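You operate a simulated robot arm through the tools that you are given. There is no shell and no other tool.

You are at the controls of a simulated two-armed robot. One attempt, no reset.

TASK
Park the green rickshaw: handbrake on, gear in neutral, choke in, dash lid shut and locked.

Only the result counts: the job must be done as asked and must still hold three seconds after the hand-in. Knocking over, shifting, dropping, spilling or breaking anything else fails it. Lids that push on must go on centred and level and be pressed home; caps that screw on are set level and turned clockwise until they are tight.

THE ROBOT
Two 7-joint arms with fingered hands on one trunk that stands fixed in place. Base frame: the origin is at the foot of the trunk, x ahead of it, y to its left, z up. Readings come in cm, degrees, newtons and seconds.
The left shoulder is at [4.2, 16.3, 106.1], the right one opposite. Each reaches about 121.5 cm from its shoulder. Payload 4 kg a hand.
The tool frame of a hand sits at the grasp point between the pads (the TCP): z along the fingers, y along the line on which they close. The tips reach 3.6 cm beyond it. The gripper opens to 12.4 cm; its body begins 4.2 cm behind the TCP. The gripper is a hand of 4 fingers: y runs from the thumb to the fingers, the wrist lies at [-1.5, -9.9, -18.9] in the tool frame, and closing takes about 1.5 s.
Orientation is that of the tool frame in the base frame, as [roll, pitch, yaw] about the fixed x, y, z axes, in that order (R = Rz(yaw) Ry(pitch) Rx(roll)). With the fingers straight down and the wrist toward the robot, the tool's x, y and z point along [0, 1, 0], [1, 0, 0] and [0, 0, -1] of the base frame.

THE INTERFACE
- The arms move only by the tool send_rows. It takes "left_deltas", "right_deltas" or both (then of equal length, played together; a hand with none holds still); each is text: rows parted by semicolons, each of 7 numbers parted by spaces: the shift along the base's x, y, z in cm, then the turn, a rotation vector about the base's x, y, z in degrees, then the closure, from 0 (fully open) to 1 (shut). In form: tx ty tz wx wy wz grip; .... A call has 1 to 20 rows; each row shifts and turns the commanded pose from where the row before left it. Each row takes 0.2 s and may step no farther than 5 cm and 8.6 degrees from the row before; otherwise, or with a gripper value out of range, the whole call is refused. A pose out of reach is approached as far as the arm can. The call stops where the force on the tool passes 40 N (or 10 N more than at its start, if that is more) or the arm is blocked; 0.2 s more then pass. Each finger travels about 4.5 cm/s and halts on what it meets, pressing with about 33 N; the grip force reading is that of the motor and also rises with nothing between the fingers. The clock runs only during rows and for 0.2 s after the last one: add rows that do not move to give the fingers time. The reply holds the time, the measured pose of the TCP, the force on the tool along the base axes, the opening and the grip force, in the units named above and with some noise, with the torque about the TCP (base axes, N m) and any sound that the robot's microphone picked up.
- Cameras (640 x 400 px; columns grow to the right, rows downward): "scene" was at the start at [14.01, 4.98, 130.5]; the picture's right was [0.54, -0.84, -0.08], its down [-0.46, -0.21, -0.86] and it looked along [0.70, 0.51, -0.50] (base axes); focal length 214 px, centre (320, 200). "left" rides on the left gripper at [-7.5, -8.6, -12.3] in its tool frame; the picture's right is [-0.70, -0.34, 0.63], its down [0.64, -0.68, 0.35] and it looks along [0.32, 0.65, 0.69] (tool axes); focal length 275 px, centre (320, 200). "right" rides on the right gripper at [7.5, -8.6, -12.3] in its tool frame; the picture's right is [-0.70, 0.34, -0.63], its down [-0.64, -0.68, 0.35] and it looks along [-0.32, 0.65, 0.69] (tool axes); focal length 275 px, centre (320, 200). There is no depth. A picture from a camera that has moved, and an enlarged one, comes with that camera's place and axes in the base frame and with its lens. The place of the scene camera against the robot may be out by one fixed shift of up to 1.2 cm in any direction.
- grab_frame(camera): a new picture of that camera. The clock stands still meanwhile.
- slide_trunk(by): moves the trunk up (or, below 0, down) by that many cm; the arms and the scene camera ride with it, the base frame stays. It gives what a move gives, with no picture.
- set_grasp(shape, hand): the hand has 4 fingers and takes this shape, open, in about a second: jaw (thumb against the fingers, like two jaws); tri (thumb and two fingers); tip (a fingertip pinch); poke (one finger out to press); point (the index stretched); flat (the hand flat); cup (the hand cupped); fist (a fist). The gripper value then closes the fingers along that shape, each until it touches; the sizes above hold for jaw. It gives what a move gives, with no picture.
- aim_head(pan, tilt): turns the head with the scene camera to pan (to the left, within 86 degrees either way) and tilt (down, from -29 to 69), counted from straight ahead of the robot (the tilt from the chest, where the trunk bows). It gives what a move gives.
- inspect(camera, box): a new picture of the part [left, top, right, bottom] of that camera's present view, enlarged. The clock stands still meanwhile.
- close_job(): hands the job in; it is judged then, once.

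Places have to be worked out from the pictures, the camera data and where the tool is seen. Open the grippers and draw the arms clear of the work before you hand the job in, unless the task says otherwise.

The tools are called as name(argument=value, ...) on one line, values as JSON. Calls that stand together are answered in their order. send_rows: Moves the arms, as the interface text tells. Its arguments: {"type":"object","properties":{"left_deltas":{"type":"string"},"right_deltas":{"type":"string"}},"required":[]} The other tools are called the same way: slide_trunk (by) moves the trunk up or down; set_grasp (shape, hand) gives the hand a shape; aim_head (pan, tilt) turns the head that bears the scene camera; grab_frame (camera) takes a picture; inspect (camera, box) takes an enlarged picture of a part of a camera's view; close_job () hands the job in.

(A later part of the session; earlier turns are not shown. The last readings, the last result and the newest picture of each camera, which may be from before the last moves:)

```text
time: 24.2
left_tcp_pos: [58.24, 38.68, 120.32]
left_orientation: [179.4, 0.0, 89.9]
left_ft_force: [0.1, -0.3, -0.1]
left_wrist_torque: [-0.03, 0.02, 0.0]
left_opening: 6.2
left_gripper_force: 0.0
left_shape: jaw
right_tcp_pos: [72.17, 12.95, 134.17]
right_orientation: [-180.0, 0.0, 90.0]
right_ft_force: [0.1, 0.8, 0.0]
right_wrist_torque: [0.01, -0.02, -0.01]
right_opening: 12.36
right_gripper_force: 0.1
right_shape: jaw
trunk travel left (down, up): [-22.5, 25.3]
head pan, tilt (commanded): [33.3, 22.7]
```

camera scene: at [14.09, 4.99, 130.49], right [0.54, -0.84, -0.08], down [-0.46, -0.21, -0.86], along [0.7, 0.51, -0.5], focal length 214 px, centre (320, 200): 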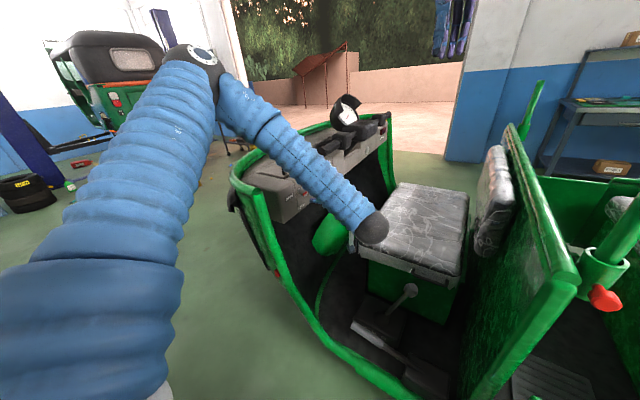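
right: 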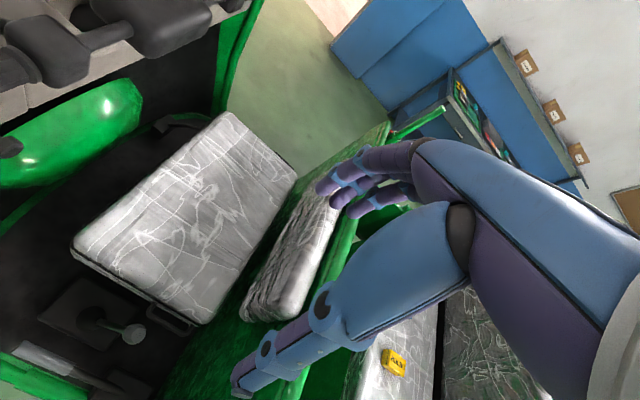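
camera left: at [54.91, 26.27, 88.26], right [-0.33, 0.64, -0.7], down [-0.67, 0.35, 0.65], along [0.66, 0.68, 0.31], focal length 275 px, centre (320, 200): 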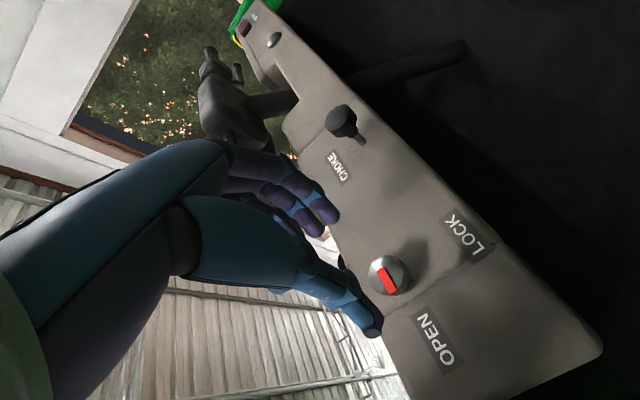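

Now I'll park the left arm further out and bring the right hand down in front of the dash, rotating it to point at +y.

send_rows(left_deltas="-2.6 3.3 1.4 0 0 0 0.3; -2.6 3.3 1.4 0 0 0 0.3; -2.6 3.3 1.4 0 0 0 0.3; -2.6 3.3 1.4 0 0 0 0.3; -2.6 3.3 1.4 0 0 0 0.3; -2.6 3.3 1.4 0 0 0 0.3; -2.6 3.3 1.4 0 0 0 0.3")

send_rows(right_deltas="-2.35 1.5 -3.7 0 0 0 0.5; -2.35 1.5 -3.7 0 0 0 0.5; -2.35 1.5 -3.7 0 0 0 0.5; -2.35 1.5 -3.7 0 0 0 0.5; -2.35 1.5 -3.7 0 0 0 0.5; -2.35 1.5 -3.7 0 0 0 0.5; 0 0.7 -1.2 8.2 0 0 0.5; 0 0.7 -1.2 8.2 0 0 0.5; 0 0.7 -1.2 8.2 0 0 0.5; 0 0.7 -1.2 8.2 0 0 0.5; 0 0.7 -1.2 8.2 0 0 0.5; 0 0.7 -1.2 8.2 0 0 0.5; 0 0.7 -1.2 8.2 0 0 0.5; 0 0.7 -1.2 8.2 0 0 0.5; 0 0.7 -1.2 8.2 0 0 0.5; 0 0.7 -1.2 8.2 0 0 0.5; 0 0.7 -1.2 8 0 0 0.5")

grab_frame(camera="right")

grab_frame(camera="scene")

```text
time: 25.8
left_tcp_pos: [39.92, 61.73, 130.06]
left_orientation: [179.6, -0.2, 90.0]
left_ft_force: [-0.6, 1.2, -0.5]
left_wrist_torque: [-0.05, -0.03, -0.02]
left_opening: 8.66
left_gripper_force: 0.0
left_shape: jaw
right_tcp_pos: [72.23, 12.98, 134.08]
right_orientation: [-180.0, 0.2, 90.0]
right_ft_force: [0.1, 0.1, -0.5]
right_wrist_torque: [0.0, 0.01, 0.0]
right_opening: 12.37
right_gripper_force: 0.1
right_shape: jaw
trunk travel left (down, up): [-22.5, 25.3]
head pan, tilt (commanded): [33.3, 22.7]
```

```text
time: 29.1
left_tcp_pos: [54.82, 47.03, 120.63]
left_orientation: [-176.1, 7.5, 74.0]
left_ft_force: [2.7, -1.5, -2.7]
left_wrist_torque: [0.16, 0.26, -0.07]
left_opening: 8.67
left_gripper_force: 0.1
left_shape: jaw
right_tcp_pos: [61.92, 15.54, 112.25]
right_orientation: [132.9, -72.0, 130.3]
right_ft_force: [34.7, 7.9, -38.3]
right_wrist_torque: [2.75, -0.33, 2.62]
right_opening: 6.17
right_gripper_force: 0.0
right_shape: jaw
trunk travel left (down, up): [-22.5, 25.3]
head pan, tilt (commanded): [33.3, 22.7]
stopped in row 16 (left hand): the arm was blocked; the commanded pose is now the measured one
```

```text
taken
camera right: at [50.57, 6.38, 120.11], right [0.38, -0.81, -0.45], down [-0.48, 0.24, -0.84], along [0.79, 0.54, -0.3], focal length 275 px, centre (320, 200)
```

right: 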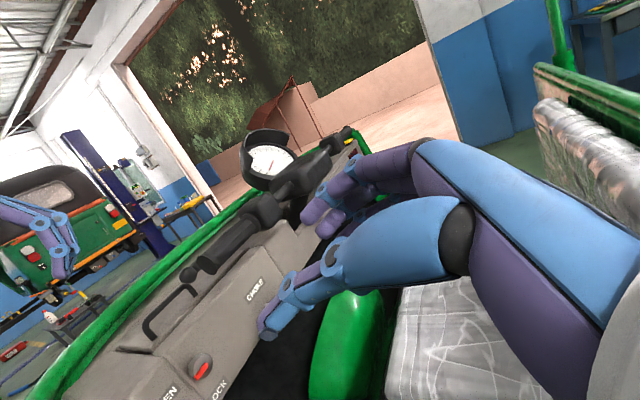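

```text
taken
camera scene: at [13.48, -13.35, 130.13], right [0.3, -0.95, -0.1], down [-0.5, -0.07, -0.86], along [0.81, 0.31, -0.5], focal length 214 px, centre (320, 200)
```

scene: 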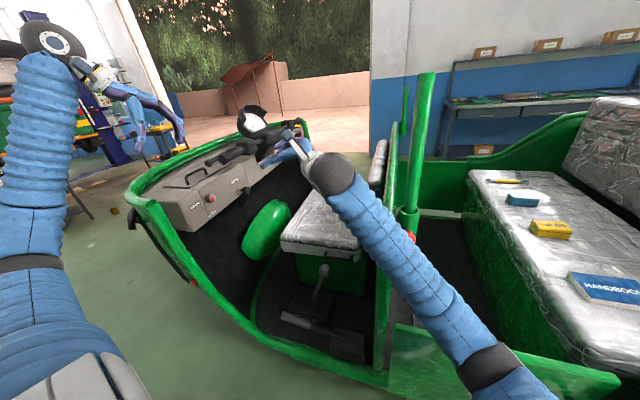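

The right arm was blocked, and the trunk appears to have turned, with about 50 N on the right tool. I'll look closely at where the right arm is touching before backing off.

inspect(camera="scene", box=[240, 60, 560, 400])

inspect(camera="scene", box=[240, 100, 360, 200])

grab_frame(camera="left")

```text
1.18 times, centred on (400, 230) of scene
camera zoom: at [13.48, -13.35, 130.13], right [0.3, -0.95, -0.1], down [-0.5, -0.07, -0.86], along [0.81, 0.31, -0.5], focal length 252 px, centre (226, 165)
```

zoom: 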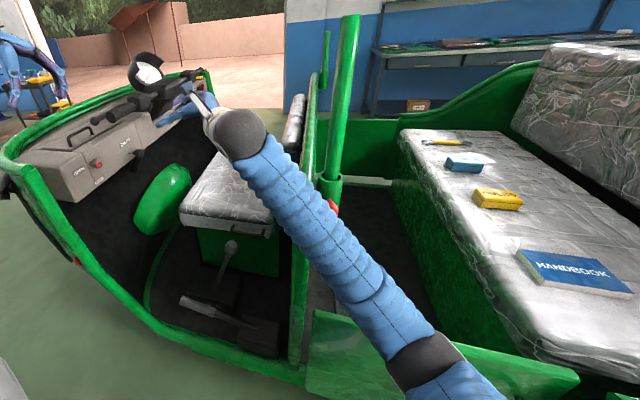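

```text
4.00 times, centred on (300, 150) of scene
camera zoom: at [13.48, -13.35, 130.13], right [0.3, -0.95, -0.1], down [-0.5, -0.07, -0.86], along [0.81, 0.31, -0.5], focal length 858 px, centre (400, 400)
```

zoom: 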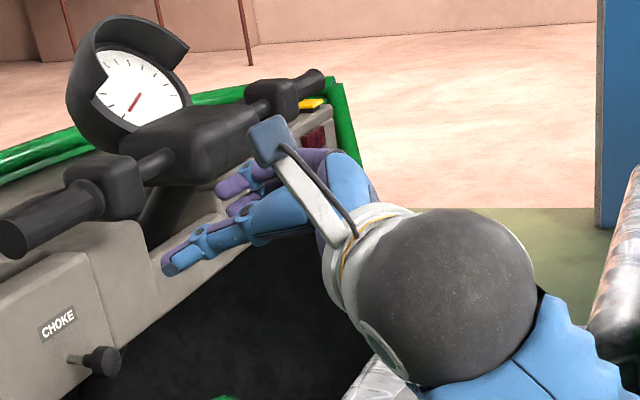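

```text
taken
camera left: at [45.74, 43.47, 134.25], right [-0.58, -0.64, -0.51], down [-0.51, 0.77, -0.38], along [0.64, 0.04, -0.77], focal length 275 px, centre (320, 200)
```

left: 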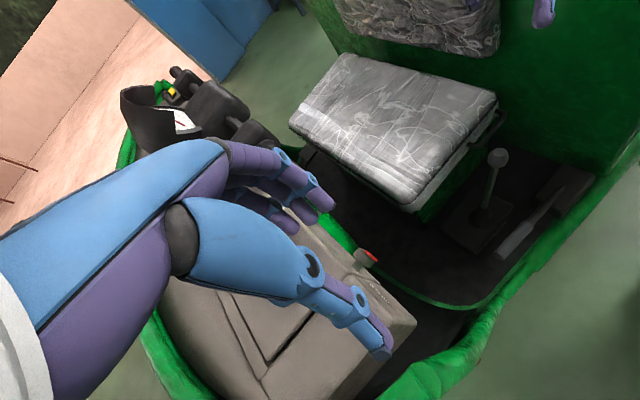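

The right forearm has come against the near green post and its red latch. I'll back out along the reverse of the path.

send_rows(right_deltas="0 -0.3 1.2 -6 0 0 0.5; 0 -0.7 1.2 -8.2 0 0 0.5; 0 -0.7 1.2 -8.2 0 0 0.5")

grab_frame(camera="scene")

```text
time: 29.5
left_tcp_pos: [48.34, 72.58, 101.47]
left_orientation: [177.9, 24.1, 76.2]
left_ft_force: [22.3, -12.9, 167.7]
left_wrist_torque: [-5.8, -15.51, -1.43]
left_opening: 10.26
left_gripper_force: 0.0
left_shape: jaw
right_tcp_pos: [62.99, 30.83, 105.95]
right_orientation: [140.9, -58.4, 137.4]
right_ft_force: [-1.7, -4.2, 20.4]
right_wrist_torque: [-1.43, -0.08, -0.14]
right_opening: 6.21
right_gripper_force: 0.0
right_shape: jaw
trunk travel left (down, up): [-22.5, 25.3]
head pan, tilt (commanded): [33.3, 22.7]
stopped in row 1 (left hand): the arm was blocked; the commanded pose is now the measured one
```

```text
taken
camera scene: at [12.44, -17.01, 131.42], right [0.21, -0.97, -0.08], down [-0.49, -0.04, -0.87], along [0.85, 0.22, -0.49], focal length 214 px, centre (320, 200)
```

scene: 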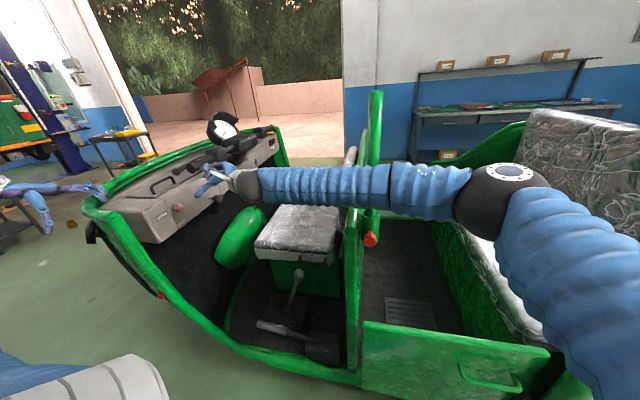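

The left hand now reads 168 N upward, so it's pressing on something. I'll lift it gently straight away and re-read the state.

send_rows(left_deltas="0 0 1 0 0 0 0.3; 0 0 1 0 0 0 0.3")

grab_frame(camera="scene")

grab_frame(camera="left")

grab_frame(camera="right")

```text
time: 29.8
left_tcp_pos: [11.02, 108.68, 100.35]
left_orientation: [-175.8, 20.2, 100.7]
left_ft_force: [29.6, -9.6, 14.3]
left_wrist_torque: [1.03, 1.8, -0.97]
left_opening: 8.73
left_gripper_force: 0.1
left_shape: jaw
right_tcp_pos: [52.73, 57.99, 112.4]
right_orientation: [138.9, -61.3, 151.7]
right_ft_force: [15.8, -32.4, -62.8]
right_wrist_torque: [5.06, 1.63, -0.44]
right_opening: 6.18
right_gripper_force: 0.0
right_shape: jaw
trunk travel left (down, up): [-22.5, 25.3]
head pan, tilt (commanded): [33.3, 22.7]
stopped in row 1 (left hand): the arm was blocked; the commanded pose is now the measured one
```

```text
taken
camera scene: at [16.26, -2.26, 131.1], right [0.44, -0.89, -0.08], down [-0.46, -0.15, -0.88], along [0.77, 0.42, -0.48], focal length 214 px, centre (320, 200)
```

scene: 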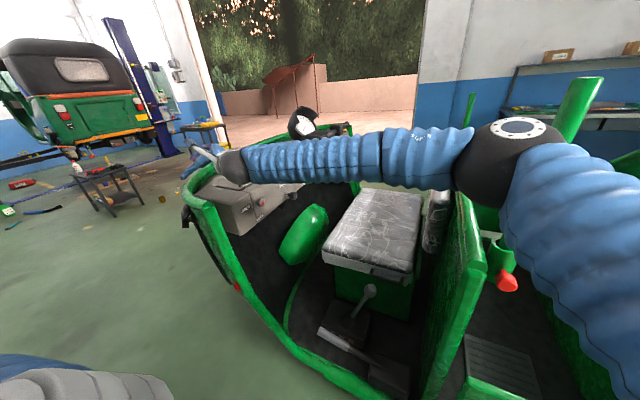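

```text
taken
camera left: at [3.93, 104.76, 115.05], right [-0.22, -0.92, -0.33], down [-0.79, 0.36, -0.5], along [0.58, 0.15, -0.8], focal length 275 px, centre (320, 200)
```

left: 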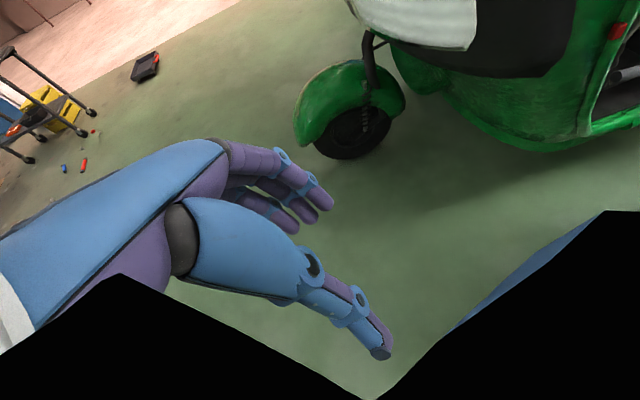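

```text
taken
camera right: at [45.57, 45.4, 120.79], right [0.76, -0.59, -0.28], down [-0.41, -0.1, -0.91], along [0.51, 0.8, -0.32], focal length 275 px, centre (320, 200)
```

right: 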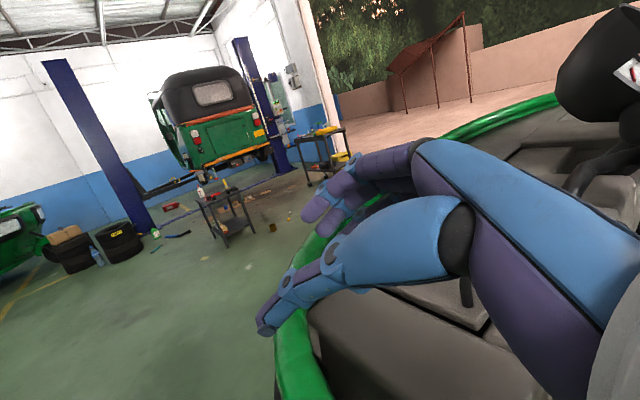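

The upper body is swinging back after the contact release. I'll hold both arms still and let it settle.

send_rows(left_deltas="0 0 0 0 0 0 0.3; 0 0 0 0 0 0 0.3; 0 0 0 0 0 0 0.3", right_deltas="0 0 0 0 0 0 0.5; 0 0 0 0 0 0 0.5; 0 0 0 0 0 0 0.5")

grab_frame(camera="scene")

grab_frame(camera="right")

```text
time: 30.1
left_tcp_pos: [-19.21, 111.48, 93.58]
left_orientation: [-174.3, 29.5, 119.1]
left_ft_force: [2.1, -6.4, -4.1]
left_wrist_torque: [0.31, 0.11, 0.11]
left_opening: 8.66
left_gripper_force: 0.0
left_shape: jaw
right_tcp_pos: [37.61, 74.85, 98.28]
right_orientation: [162.9, -60.0, 142.9]
right_ft_force: [-4.5, -14.5, -59.0]
right_wrist_torque: [4.21, 1.75, -0.87]
right_opening: 6.16
right_gripper_force: 0.0
right_shape: jaw
trunk travel left (down, up): [-22.5, 25.3]
head pan, tilt (commanded): [33.3, 22.7]
stopped in row 1 (left hand): the arm was blocked; the commanded pose is now the measured one
```

```text
taken
camera scene: at [14.09, 15.19, 130.16], right [0.65, -0.75, -0.05], down [-0.42, -0.31, -0.86], along [0.63, 0.58, -0.52], focal length 214 px, centre (320, 200)
```

scene: 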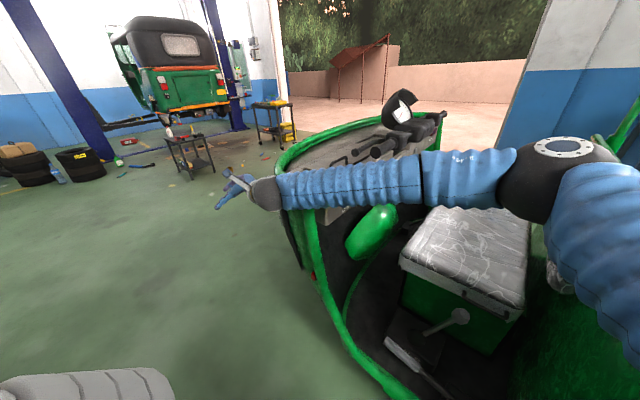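

```text
taken
camera right: at [33.85, 62.86, 109.42], right [0.85, -0.47, -0.25], down [-0.44, -0.36, -0.82], along [0.3, 0.81, -0.51], focal length 275 px, centre (320, 200)
```

right: 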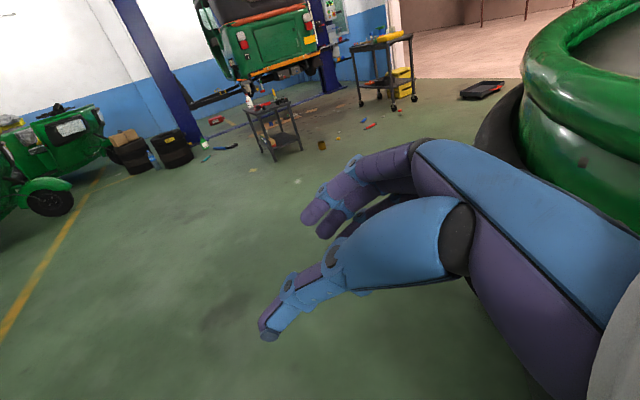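

The body is still swinging. The right hand is outside the front of the rickshaw and below rim height, so I'll raise it while letting things settle, to avoid striking the rim on the way back.

send_rows(right_deltas="0 0 3 0 0 0 0.5; 0 0 3 0 0 0 0.5; 0 0 3 0 0 0 0.5")

grab_frame(camera="scene")

```text
time: 30.5
left_tcp_pos: [10.76, 104.03, 96.42]
left_orientation: [-174.2, 27.0, 102.1]
left_ft_force: [6.7, 1.7, -3.4]
left_wrist_torque: [-0.34, 0.43, -0.36]
left_opening: 8.71
left_gripper_force: 0.0
left_shape: jaw
right_tcp_pos: [52.8, 55.34, 105.97]
right_orientation: [156.8, -63.7, 134.2]
right_ft_force: [-0.1, 0.5, -8.4]
right_wrist_torque: [0.63, 0.13, -0.16]
right_opening: 6.21
right_gripper_force: 0.1
right_shape: jaw
trunk travel left (down, up): [-22.5, 25.3]
head pan, tilt (commanded): [33.3, 22.7]
stopped in row 1 (right hand): the arm was blocked; the commanded pose is now the measured one
```

```text
taken
camera scene: at [21.16, 13.75, 129.78], right [0.66, -0.75, -0.07], down [-0.43, -0.3, -0.85], along [0.61, 0.59, -0.53], focal length 214 px, centre (320, 200)
```

scene: 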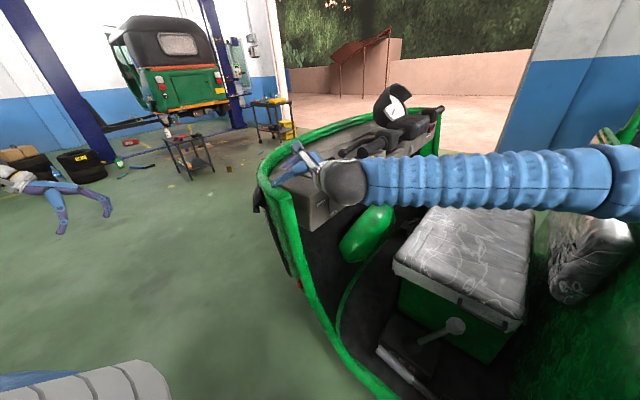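

Forces have dropped. I'll hold still again to see if it has settled.

send_rows(right_deltas="0 0 0 0 0 0 0.5; 0 0 0 0 0 0 0.5; 0 0 0 0 0 0 0.5")

grab_frame(camera="scene")

```text
time: 30.8
left_tcp_pos: [6.74, 103.04, 97.51]
left_orientation: [-176.3, 28.1, 99.9]
left_ft_force: [-1.6, -0.7, 1.1]
left_wrist_torque: [0.07, -0.06, 0.09]
left_opening: 8.69
left_gripper_force: 0.1
left_shape: jaw
right_tcp_pos: [48.9, 50.88, 110.3]
right_orientation: [149.7, -62.8, 135.8]
right_ft_force: [-1.7, -0.8, 0.9]
right_wrist_torque: [0.05, -0.07, -0.16]
right_opening: 6.18
right_gripper_force: 0.2
right_shape: jaw
trunk travel left (down, up): [-22.5, 25.3]
head pan, tilt (commanded): [33.3, 22.7]
stopped in row 1 (left hand): the arm was blocked; the commanded pose is now the measured one
```

```text
taken
camera scene: at [19.55, 21.89, 131.09], right [0.77, -0.64, -0.03], down [-0.36, -0.39, -0.85], along [0.53, 0.66, -0.53], focal length 214 px, centre (320, 200)
```

scene: 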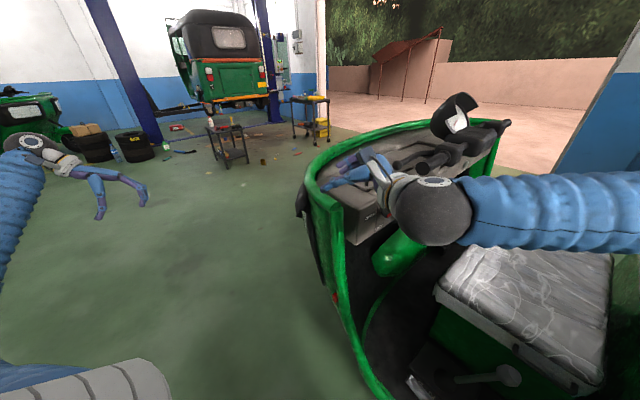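

send_rows(left_deltas="0 0 0 0 0 0 0.3; 0 0 0 0 0 0 0.3; 0 0 0 0 0 0 0.3; 0 0 0 0 0 0 0.3", right_deltas="0 0 0 0 0 0 0.5; 0 0 0 0 0 0 0.5; 0 0 0 0 0 0 0.5; 0 0 0 0 0 0 0.5")

grab_frame(camera="scene")

```text
time: 31.1
left_tcp_pos: [35.16, 90.51, 98.98]
left_orientation: [-173.6, 27.0, 78.5]
left_ft_force: [-0.4, -3.7, -5.1]
left_wrist_torque: [0.05, 0.16, -0.03]
left_opening: 8.72
left_gripper_force: 0.1
left_shape: jaw
right_tcp_pos: [63.25, 39.49, 119.63]
right_orientation: [162.3, -58.9, 101.1]
right_ft_force: [4.6, -0.6, 8.1]
right_wrist_torque: [-0.63, 0.29, 0.21]
right_opening: 6.21
right_gripper_force: 0.1
right_shape: jaw
trunk travel left (down, up): [-22.5, 25.3]
head pan, tilt (commanded): [33.3, 22.7]
stopped in row 1 (left hand): the arm was blocked; the commanded pose is now the measured one
```

```text
taken
camera scene: at [29.45, 32.96, 130.37], right [0.79, -0.62, -0.03], down [-0.38, -0.45, -0.81], along [0.49, 0.65, -0.59], focal length 214 px, centre (320, 200)
```

scene: 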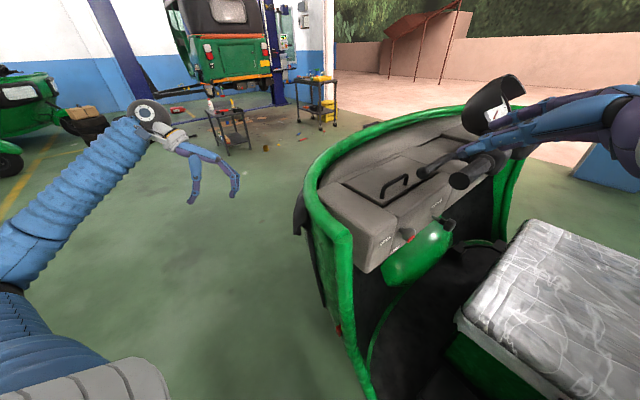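

The torso itself has shifted in the base frame. I'll turn the head right to see what the right arm is caught on, which also gives it a second to settle.

aim_head(pan=-10, tilt=30)

grab_frame(camera="scene")

grab_frame(camera="right")

grab_frame(camera="left")

```text
time: 32.2
left_tcp_pos: [21.77, 91.15, 102.88]
left_orientation: [178.1, 31.1, 79.3]
left_ft_force: [0.0, 1.4, 5.4]
left_wrist_torque: [0.18, -0.03, 0.06]
left_opening: 8.69
left_gripper_force: 0.1
left_shape: jaw
right_tcp_pos: [64.06, 35.01, 109.68]
right_orientation: [-177.2, -67.5, 93.4]
right_ft_force: [-2.8, -5.6, 7.9]
right_wrist_torque: [-0.42, -0.1, -0.25]
right_opening: 6.18
right_gripper_force: 0.1
right_shape: jaw
trunk travel left (down, up): [-22.5, 25.3]
head pan, tilt (commanded): [-10.0, 30.0]
```

```text
taken
camera scene: at [29.1, 35.49, 130.85], right [-0.08, -0.99, 0.13], down [-0.6, -0.06, -0.8], along [0.8, -0.14, -0.59], focal length 214 px, centre (320, 200)
```

scene: 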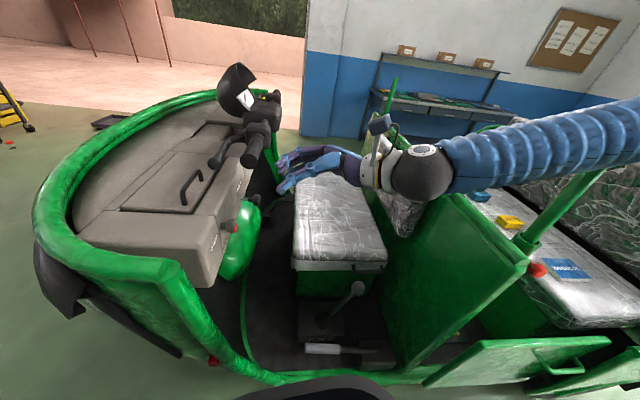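

```text
taken
camera right: at [56.78, 25.72, 121.51], right [0.42, -0.81, -0.41], down [-0.7, 0.0, -0.72], along [0.58, 0.58, -0.57], focal length 275 px, centre (320, 200)
```

right: 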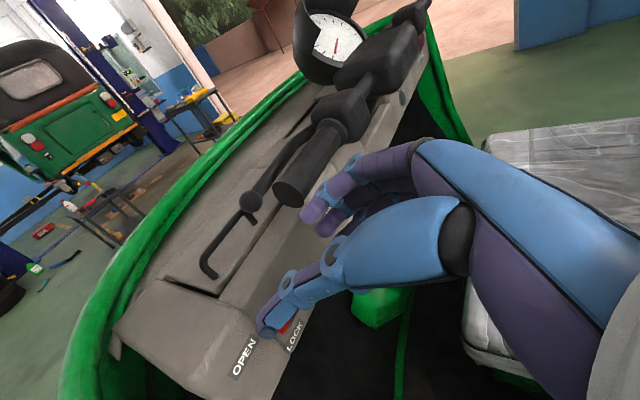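

```text
taken
camera left: at [12.8, 92.46, 117.03], right [-0.48, -0.85, -0.19], down [-0.59, 0.48, -0.65], along [0.65, -0.2, -0.74], focal length 275 px, centre (320, 200)
```

left: 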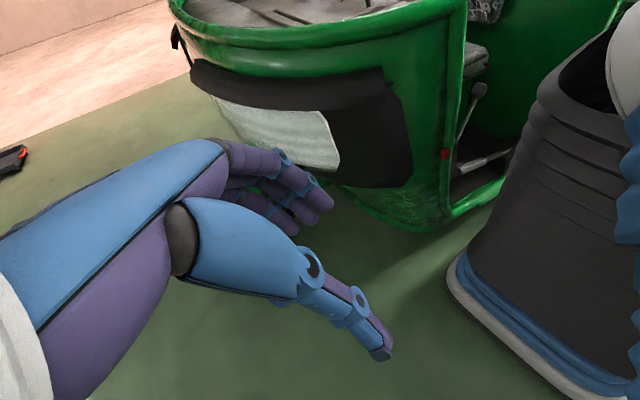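

aim_head(pan=-10, tilt=30)

grab_frame(camera="scene")

```text
time: 32.8
left_tcp_pos: [31.85, 65.45, 112.71]
left_orientation: [-173.9, 15.8, 73.6]
left_ft_force: [-2.8, 9.3, 5.5]
left_wrist_torque: [-0.56, -0.37, 0.09]
left_opening: 8.68
left_gripper_force: 0.1
left_shape: jaw
right_tcp_pos: [47.5, -0.59, 114.76]
right_orientation: [130.9, -70.0, 127.5]
right_ft_force: [-6.8, 1.1, 16.1]
right_wrist_torque: [-1.25, 0.24, -0.75]
right_opening: 6.21
right_gripper_force: 0.0
right_shape: jaw
trunk travel left (down, up): [-22.5, 25.3]
head pan, tilt (commanded): [-10.0, 30.0]
```

```text
taken
camera scene: at [15.01, -16.12, 130.36], right [-0.21, -0.98, -0.08], down [-0.6, 0.19, -0.78], along [0.77, -0.11, -0.62], focal length 214 px, centre (320, 200)
```

scene: 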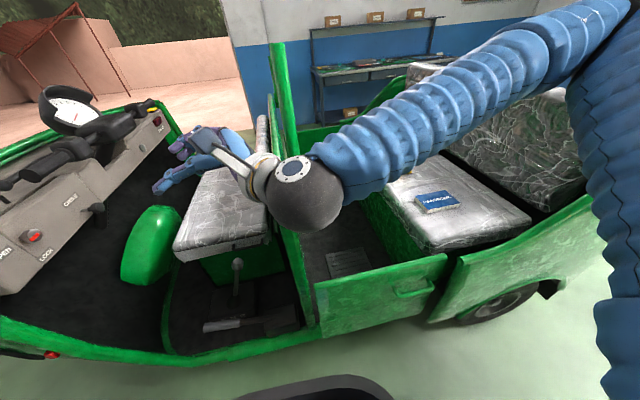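

The torso is rocking back and forth like a spring. I'll let more time pass and watch whether it damps out.

aim_head(pan=-10, tilt=31)

grab_frame(camera="scene")

aim_head(pan=-10, tilt=30)

grab_frame(camera="scene")

```text
time: 33.4
left_tcp_pos: [26.4, 95.72, 92.05]
left_orientation: [-174.6, 30.1, 81.6]
left_ft_force: [-3.7, 4.0, -5.6]
left_wrist_torque: [-0.56, -0.22, 0.27]
left_opening: 8.67
left_gripper_force: 0.1
left_shape: jaw
right_tcp_pos: [48.95, 32.8, 106.55]
right_orientation: [153.7, -61.7, 112.8]
right_ft_force: [-2.6, -6.3, -4.5]
right_wrist_torque: [0.43, -0.14, -0.09]
right_opening: 6.17
right_gripper_force: 0.0
right_shape: jaw
trunk travel left (down, up): [-22.5, 25.3]
head pan, tilt (commanded): [-10.0, 31.0]
```

```text
taken
camera scene: at [17.05, 5.95, 129.25], right [-0.19, -0.98, 0.09], down [-0.64, 0.06, -0.77], along [0.74, -0.2, -0.64], focal length 214 px, centre (320, 200)
```

scene: 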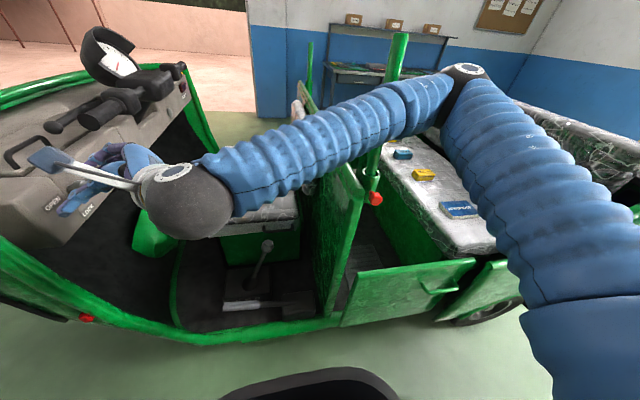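

```text
time: 34.0
left_tcp_pos: [27.06, 87.15, 103.46]
left_orientation: [-178.9, 24.6, 79.9]
left_ft_force: [-1.1, 3.9, -1.0]
left_wrist_torque: [-0.31, -0.1, 0.03]
left_opening: 8.69
left_gripper_force: 0.1
left_shape: jaw
right_tcp_pos: [43.91, 22.15, 109.33]
right_orientation: [151.2, -68.2, 119.0]
right_ft_force: [1.2, 3.7, -0.1]
right_wrist_torque: [-0.11, 0.01, 0.01]
right_opening: 6.2
right_gripper_force: 0.0
right_shape: jaw
trunk travel left (down, up): [-22.5, 25.3]
head pan, tilt (commanded): [-10.0, 30.0]
```

```text
taken
camera scene: at [11.63, 8.84, 130.31], right [-0.23, -0.97, 0.11], down [-0.61, 0.06, -0.79], along [0.75, -0.25, -0.61], focal length 214 px, centre (320, 200)
```

scene: 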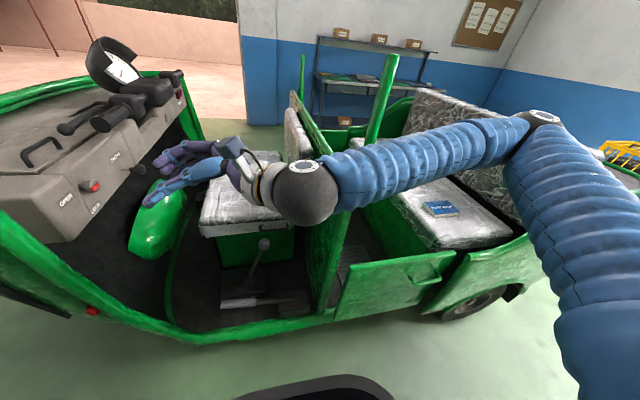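

It is damping. I'll wait a bit more.

aim_head(pan=-10, tilt=29)

aim_head(pan=-10, tilt=30)

grab_frame(camera="scene")

aim_head(pan=-10, tilt=29)

aim_head(pan=-10, tilt=30)

grab_frame(camera="scene")

```text
time: 34.7
left_tcp_pos: [31.77, 87.95, 98.41]
left_orientation: [-175.4, 25.7, 77.9]
left_ft_force: [2.5, -1.6, -1.8]
left_wrist_torque: [0.07, 0.29, -0.15]
left_opening: 8.67
left_gripper_force: 0.0
left_shape: jaw
right_tcp_pos: [50.95, 23.69, 108.99]
right_orientation: [147.6, -64.0, 115.5]
right_ft_force: [-1.4, -0.7, -2.1]
right_wrist_torque: [0.1, -0.06, -0.14]
right_opening: 6.21
right_gripper_force: 0.0
right_shape: jaw
trunk travel left (down, up): [-22.5, 25.3]
head pan, tilt (commanded): [-10.0, 29.0]
```

```text
time: 35.3
left_tcp_pos: [28.19, 79.25, 106.21]
left_orientation: [-174.7, 20.4, 81.9]
left_ft_force: [-7.4, -1.4, -0.2]
left_wrist_torque: [0.07, -0.56, 0.25]
left_opening: 8.68
left_gripper_force: 0.1
left_shape: jaw
right_tcp_pos: [54.07, 17.26, 111.13]
right_orientation: [143.2, -69.5, 121.4]
right_ft_force: [3.5, 3.4, 2.3]
right_wrist_torque: [-0.2, 0.05, 0.15]
right_opening: 6.21
right_gripper_force: 0.1
right_shape: jaw
trunk travel left (down, up): [-22.5, 25.3]
head pan, tilt (commanded): [-10.0, 30.0]
```

```text
taken
camera scene: at [21.56, 2.66, 129.19], right [-0.03, -1.0, 0.04], down [-0.62, -0.01, -0.78], along [0.78, -0.05, -0.62], focal length 214 px, centre (320, 200)
```

scene: 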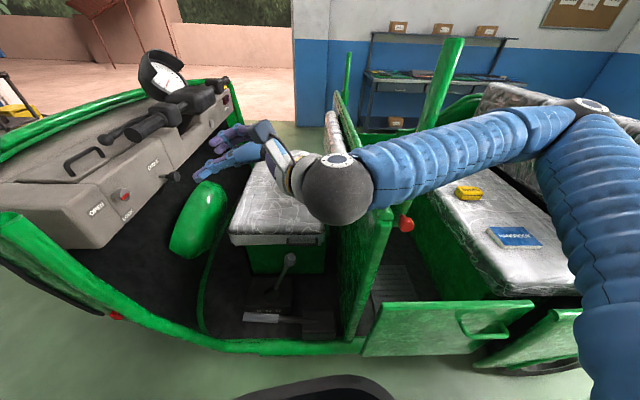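

```text
time: 35.9
left_tcp_pos: [20.09, 86.28, 102.71]
left_orientation: [-176.7, 23.7, 81.7]
left_ft_force: [0.7, 2.0, -1.1]
left_wrist_torque: [-0.23, -0.01, 0.0]
left_opening: 8.64
left_gripper_force: 0.0
left_shape: jaw
right_tcp_pos: [43.68, 22.96, 111.69]
right_orientation: [142.6, -65.7, 124.4]
right_ft_force: [-4.7, -1.0, -0.4]
right_wrist_torque: [-0.02, -0.1, -0.26]
right_opening: 6.19
right_gripper_force: 0.0
right_shape: jaw
trunk travel left (down, up): [-22.5, 25.3]
head pan, tilt (commanded): [-10.0, 29.0]
```

```text
time: 36.5
left_tcp_pos: [28.71, 83.17, 103.36]
left_orientation: [-175.4, 23.2, 79.0]
left_ft_force: [-1.5, -0.5, 0.1]
left_wrist_torque: [-0.01, -0.08, 0.08]
left_opening: 8.71
left_gripper_force: 0.0
left_shape: jaw
right_tcp_pos: [49.36, 18.89, 110.96]
right_orientation: [145.0, -66.8, 119.1]
right_ft_force: [-0.6, 0.5, 1.0]
right_wrist_torque: [-0.06, -0.04, -0.07]
right_opening: 6.22
right_gripper_force: 0.1
right_shape: jaw
trunk travel left (down, up): [-22.5, 25.3]
head pan, tilt (commanded): [-10.0, 30.0]
```

```text
taken
camera scene: at [14.44, -1.73, 129.31], right [-0.17, -0.98, 0.03], down [-0.61, 0.09, -0.78], along [0.77, -0.15, -0.62], focal length 214 px, centre (320, 200)
```

scene: 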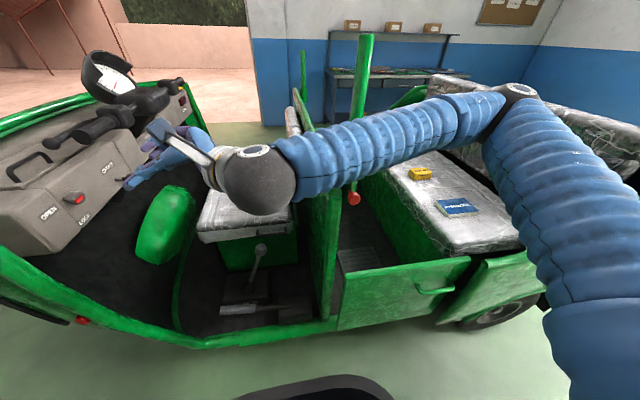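

Nearly back to the nominal stance. I'll wait a little longer for the rest of the sway to die out.

aim_head(pan=-10, tilt=29)

aim_head(pan=-10, tilt=30)

aim_head(pan=-10, tilt=29)

aim_head(pan=-10, tilt=30)

aim_head(pan=-10, tilt=29)

aim_head(pan=-10, tilt=30)

grab_frame(camera="scene")

```text
time: 37.1
left_tcp_pos: [29.27, 83.44, 103.19]
left_orientation: [-175.0, 23.2, 79.0]
left_ft_force: [-0.1, 0.1, -0.6]
left_wrist_torque: [0.0, 0.01, 0.02]
left_opening: 8.66
left_gripper_force: 0.1
left_shape: jaw
right_tcp_pos: [49.91, 19.08, 110.55]
right_orientation: [145.8, -66.9, 118.3]
right_ft_force: [-0.1, -0.1, 0.2]
right_wrist_torque: [-0.01, -0.04, 0.04]
right_opening: 6.19
right_gripper_force: 0.0
right_shape: jaw
trunk travel left (down, up): [-22.5, 25.3]
head pan, tilt (commanded): [-10.0, 29.0]
```

```text
time: 37.7
left_tcp_pos: [29.23, 83.45, 103.27]
left_orientation: [-174.9, 23.2, 79.1]
left_ft_force: [0.4, 0.8, 0.5]
left_wrist_torque: [0.01, 0.04, 0.01]
left_opening: 8.71
left_gripper_force: 0.0
left_shape: jaw
right_tcp_pos: [49.81, 19.07, 110.63]
right_orientation: [145.4, -66.9, 118.6]
right_ft_force: [0.1, 0.2, -0.6]
right_wrist_torque: [-0.01, -0.03, -0.01]
right_opening: 6.16
right_gripper_force: 0.1
right_shape: jaw
trunk travel left (down, up): [-22.5, 25.3]
head pan, tilt (commanded): [-10.0, 30.0]
```

```text
time: 38.3
left_tcp_pos: [29.23, 83.4, 103.3]
left_orientation: [-175.0, 23.2, 79.1]
left_ft_force: [0.3, -0.2, 0.3]
left_wrist_torque: [0.0, -0.01, 0.01]
left_opening: 8.69
left_gripper_force: 0.1
left_shape: jaw
right_tcp_pos: [49.98, 19.11, 110.64]
right_orientation: [145.7, -66.9, 118.4]
right_ft_force: [-0.7, 0.3, -0.1]
right_wrist_torque: [0.01, -0.01, -0.01]
right_opening: 6.22
right_gripper_force: 0.1
right_shape: jaw
trunk travel left (down, up): [-22.5, 25.3]
head pan, tilt (commanded): [-10.0, 29.0]
```

```text
time: 38.9
left_tcp_pos: [29.17, 83.44, 103.22]
left_orientation: [-175.0, 23.2, 79.1]
left_ft_force: [0.7, 0.2, -0.2]
left_wrist_torque: [0.0, 0.01, 0.03]
left_opening: 8.69
left_gripper_force: 0.1
left_shape: jaw
right_tcp_pos: [49.83, 19.07, 110.64]
right_orientation: [145.6, -67.0, 118.5]
right_ft_force: [0.2, -0.6, 1.2]
right_wrist_torque: [-0.01, -0.04, 0.0]
right_opening: 6.17
right_gripper_force: 0.1
right_shape: jaw
trunk travel left (down, up): [-22.5, 25.3]
head pan, tilt (commanded): [-10.0, 30.0]
```

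```text
time: 39.5
left_tcp_pos: [29.14, 83.32, 103.31]
left_orientation: [-175.0, 23.2, 79.0]
left_ft_force: [-1.3, 0.7, 0.6]
left_wrist_torque: [0.02, -0.03, -0.03]
left_opening: 8.67
left_gripper_force: 0.1
left_shape: jaw
right_tcp_pos: [49.88, 19.09, 110.62]
right_orientation: [145.7, -66.9, 118.4]
right_ft_force: [-0.6, -0.1, 0.0]
right_wrist_torque: [0.02, 0.02, 0.0]
right_opening: 6.19
right_gripper_force: 0.0
right_shape: jaw
trunk travel left (down, up): [-22.5, 25.3]
head pan, tilt (commanded): [-10.0, 29.0]
```

```text
time: 40.1
left_tcp_pos: [29.13, 83.46, 103.24]
left_orientation: [-175.1, 23.2, 79.1]
left_ft_force: [0.1, 0.3, 0.0]
left_wrist_torque: [0.01, 0.03, 0.0]
left_opening: 8.69
left_gripper_force: 0.1
left_shape: jaw
right_tcp_pos: [49.88, 19.1, 110.67]
right_orientation: [145.7, -66.9, 118.4]
right_ft_force: [0.1, 0.3, -0.7]
right_wrist_torque: [-0.02, -0.03, -0.01]
right_opening: 6.19
right_gripper_force: 0.0
right_shape: jaw
trunk travel left (down, up): [-22.5, 25.3]
head pan, tilt (commanded): [-10.0, 30.0]
```

```text
taken
camera scene: at [14.97, -1.68, 129.18], right [-0.17, -0.98, 0.03], down [-0.62, 0.09, -0.78], along [0.77, -0.15, -0.62], focal length 214 px, centre (320, 200)
```

scene: 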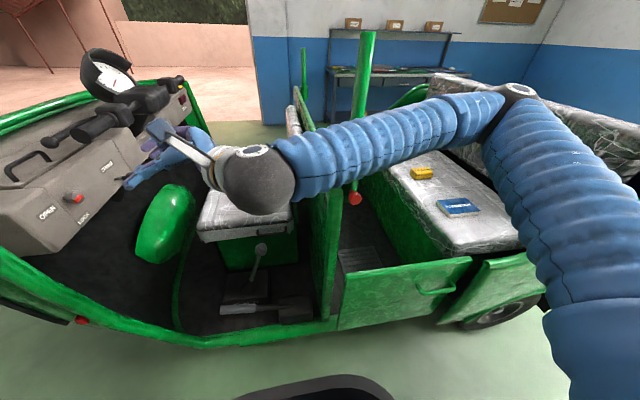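

Everything has settled, and the trunk is back at its nominal place. The stored command may not match the measured pose, so I'll do a tiny trunk slide first to re-sync safely.

slide_trunk(by=0.5)

grab_frame(camera="right")

grab_frame(camera="left")

```text
time: 40.7
left_tcp_pos: [29.21, 83.35, 103.78]
left_orientation: [-174.9, 23.3, 79.2]
left_ft_force: [0.1, -0.3, 0.2]
left_wrist_torque: [0.0, -0.03, -0.03]
left_opening: 8.67
left_gripper_force: 0.0
left_shape: jaw
right_tcp_pos: [49.77, 19.03, 111.09]
right_orientation: [145.5, -67.0, 118.6]
right_ft_force: [0.8, 0.2, -0.6]
right_wrist_torque: [0.01, 0.0, 0.04]
right_opening: 6.2
right_gripper_force: 0.0
right_shape: jaw
trunk travel left (down, up): [-23.0, 24.8]
head pan, tilt (commanded): [-10.0, 30.0]
```

```text
taken
camera right: at [38.6, 10.64, 120.11], right [0.37, -0.86, -0.36], down [-0.5, 0.15, -0.86], along [0.78, 0.5, -0.37], focal length 275 px, centre (320, 200)
```

right: 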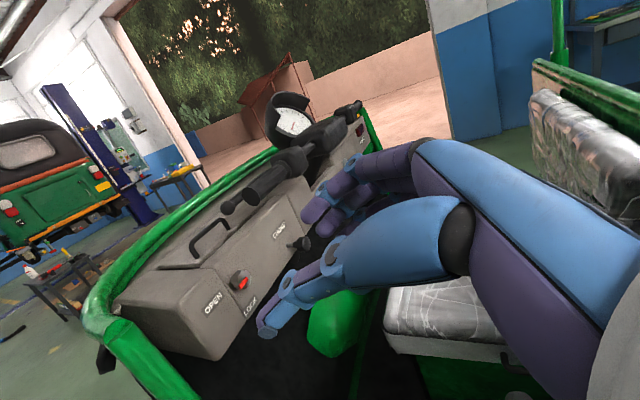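

```text
taken
camera left: at [21.45, 82.95, 118.61], right [-0.55, -0.79, -0.28], down [-0.61, 0.61, -0.52], along [0.57, -0.11, -0.81], focal length 275 px, centre (320, 200)
```

left: 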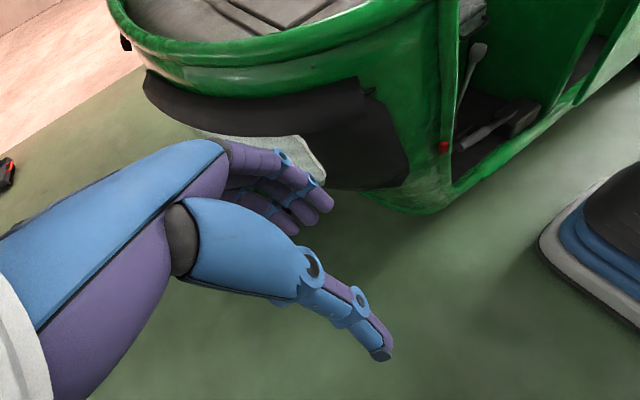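

Both hands read zero force. I'll send a single no-motion row to the left hand to check that nothing jumps.

send_rows(left_deltas="0 0 0 0 0 0 0.3")

```text
time: 41.1
left_tcp_pos: [29.14, 83.43, 103.63]
left_orientation: [-175.0, 23.2, 79.1]
left_ft_force: [1.3, -0.6, -0.2]
left_wrist_torque: [0.0, 0.0, 0.01]
left_opening: 8.64
left_gripper_force: 0.1
left_shape: jaw
right_tcp_pos: [49.73, 19.03, 111.12]
right_orientation: [145.7, -66.9, 118.3]
right_ft_force: [-0.1, -0.5, -0.6]
right_wrist_torque: [0.03, -0.01, 0.01]
right_opening: 6.23
right_gripper_force: 0.0
right_shape: jaw
trunk travel left (down, up): [-23.0, 24.8]
head pan, tilt (commanded): [-10.0, 30.0]
```

Stable. Now a small test move of the right hand, back toward the robot and away from the post.

send_rows(right_deltas="-1 0 0.5 0 0 0 0.5; -1 0 0.5 0 0 0 0.5")

grab_frame(camera="scene")

```text
time: 41.7
left_tcp_pos: [29.21, 83.51, 103.8]
left_orientation: [-175.1, 23.2, 78.9]
left_ft_force: [0.5, 0.3, -0.2]
left_wrist_torque: [0.0, -0.01, -0.02]
left_opening: 8.69
left_gripper_force: 0.0
left_shape: jaw
right_tcp_pos: [47.86, 19.15, 112.43]
right_orientation: [145.4, -66.8, 118.7]
right_ft_force: [-0.8, 0.0, -0.6]
right_wrist_torque: [0.02, -0.02, 0.01]
right_opening: 6.18
right_gripper_force: 0.1
right_shape: jaw
trunk travel left (down, up): [-23.0, 24.8]
head pan, tilt (commanded): [-10.0, 30.0]
```

```text
taken
camera scene: at [14.71, -1.66, 129.78], right [-0.17, -0.98, 0.03], down [-0.61, 0.09, -0.78], along [0.77, -0.15, -0.62], focal length 214 px, centre (320, 200)
```

scene: 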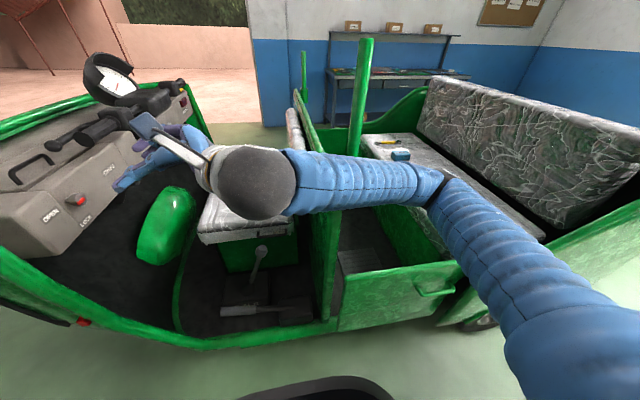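

The arm's elbow dropped but nothing touched. I'll keep drawing the right hand back toward the robot in small steps, checking clearance to the post.

send_rows(right_deltas="-2 -1 0.5 0 0 0 0.5; -2 -1 0.5 0 0 0 0.5; -2 -1 0.5 0 0 0 0.5")

grab_frame(camera="scene")

```text
time: 42.5
left_tcp_pos: [29.14, 83.56, 103.6]
left_orientation: [-175.1, 23.2, 79.0]
left_ft_force: [-0.3, -0.2, 0.4]
left_wrist_torque: [-0.03, -0.05, 0.02]
left_opening: 8.69
left_gripper_force: 0.0
left_shape: jaw
right_tcp_pos: [43.23, 17.48, 114.33]
right_orientation: [145.5, -67.0, 118.7]
right_ft_force: [0.6, 0.1, 0.3]
right_wrist_torque: [0.02, 0.02, 0.02]
right_opening: 6.18
right_gripper_force: 0.1
right_shape: jaw
right hand out of reach, approached as far as the arm can: row 3
trunk travel left (down, up): [-23.0, 24.8]
head pan, tilt (commanded): [-10.0, 30.0]
```

```text
taken
camera scene: at [14.7, -1.63, 129.78], right [-0.17, -0.98, 0.03], down [-0.61, 0.09, -0.78], along [0.77, -0.15, -0.62], focal length 214 px, centre (320, 200)
```

scene: 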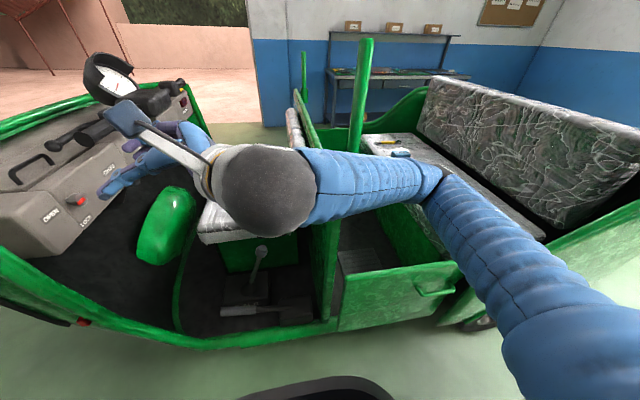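

I'll rotate the right hand back to pointing down while raising it, away from the post.

send_rows(right_deltas="0 0 1 -8 0 0 0.5; 0 0 1 -8 0 0 0.5; 0 0 1 -8 0 0 0.5; 0 0 1 -8 0 0 0.5")

grab_frame(camera="scene")

```text
time: 43.5
left_tcp_pos: [29.0, 83.53, 103.68]
left_orientation: [-175.0, 23.3, 79.0]
left_ft_force: [-1.3, 0.3, 0.1]
left_wrist_torque: [0.0, -0.02, 0.01]
left_opening: 8.71
left_gripper_force: 0.1
left_shape: jaw
right_tcp_pos: [43.09, 17.35, 118.34]
right_orientation: [163.9, -36.5, 103.6]
right_ft_force: [-0.7, -0.9, 0.0]
right_wrist_torque: [-0.01, -0.02, -0.04]
right_opening: 6.19
right_gripper_force: 0.0
right_shape: jaw
trunk travel left (down, up): [-23.0, 24.8]
head pan, tilt (commanded): [-10.0, 30.0]
```

```text
taken
camera scene: at [14.66, -1.64, 129.79], right [-0.17, -0.98, 0.03], down [-0.61, 0.09, -0.78], along [0.77, -0.15, -0.62], focal length 214 px, centre (320, 200)
```

scene: 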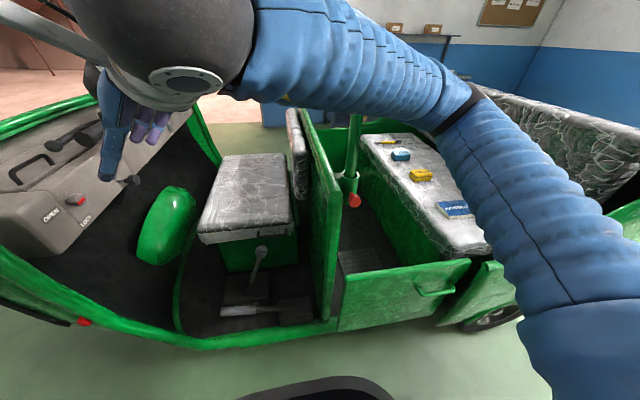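

The rear-seat items are undisturbed. I'll finish rotating the right hand to point down and return it to its original high position.

send_rows(right_deltas="0 -0.5 1.5 -7.8 0 0 0.5; 0 -0.5 1.5 -7.8 0 0 0.5; 0 -0.5 1.5 -7.8 0 0 0.5; 0 -0.5 1.5 -7.8 0 0 0.5; 0 -0.5 1.5 -7.6 0 0 0.5; 3 -0.3 1.2 0 7.7 0 0.3; 3 -0.3 1.2 0 0 0 0.3; 3 -0.3 1.2 0 0 0 0.3; 3 -0.3 1.2 0 0 0 0.3; 3 -0.3 1.2 0 0 0 0.3; 3 -0.3 1.2 0 0 0 0.3; 3 -0.3 1 0 0 0 0.3")

aim_head(pan=33.3, tilt=22.7)

grab_frame(camera="scene")

grab_frame(camera="right")

```text
time: 46.1
left_tcp_pos: [29.15, 83.44, 103.6]
left_orientation: [-175.0, 23.2, 79.1]
left_ft_force: [0.3, 0.3, 1.0]
left_wrist_torque: [-0.01, 0.06, -0.02]
left_opening: 8.69
left_gripper_force: 0.2
left_shape: jaw
right_tcp_pos: [64.07, 12.81, 134.0]
right_orientation: [179.9, -0.2, 100.9]
right_ft_force: [0.0, -0.4, 0.2]
right_wrist_torque: [-0.02, 0.0, 0.02]
right_opening: 8.63
right_gripper_force: 0.0
right_shape: jaw
trunk travel left (down, up): [-23.0, 24.8]
head pan, tilt (commanded): [-10.0, 30.0]
```

```text
time: 47.2
left_tcp_pos: [29.24, 83.37, 103.69]
left_orientation: [-175.0, 23.2, 79.0]
left_ft_force: [-0.2, -0.7, 0.7]
left_wrist_torque: [-0.03, -0.02, 0.03]
left_opening: 8.68
left_gripper_force: 0.2
left_shape: jaw
right_tcp_pos: [64.06, 12.84, 133.98]
right_orientation: [179.9, -0.1, 101.0]
right_ft_force: [-0.4, -0.5, 0.2]
right_wrist_torque: [-0.02, -0.01, 0.01]
right_opening: 8.67
right_gripper_force: 0.1
right_shape: jaw
trunk travel left (down, up): [-23.0, 24.8]
head pan, tilt (commanded): [33.3, 22.7]
```

```text
taken
camera scene: at [13.75, 4.98, 131.1], right [0.54, -0.84, -0.08], down [-0.46, -0.21, -0.86], along [0.71, 0.51, -0.5], focal length 214 px, centre (320, 200)
```

scene: 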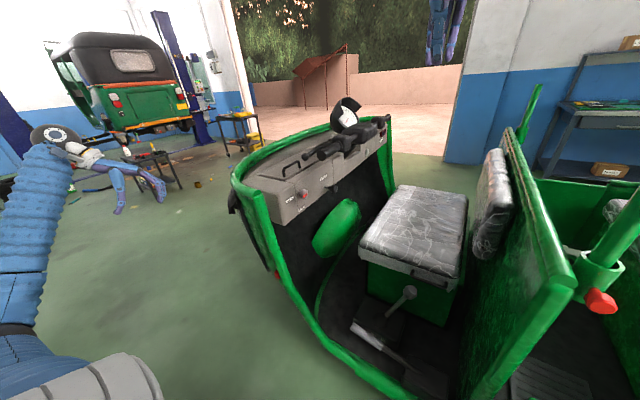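

```text
taken
camera right: at [54.32, 18.56, 146.28], right [0.46, -0.62, 0.63], down [-0.55, -0.76, -0.35], along [0.7, -0.18, -0.69], focal length 275 px, centre (320, 200)
```

right: 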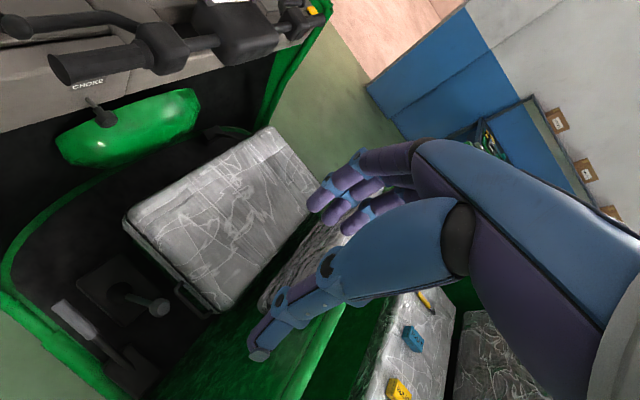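

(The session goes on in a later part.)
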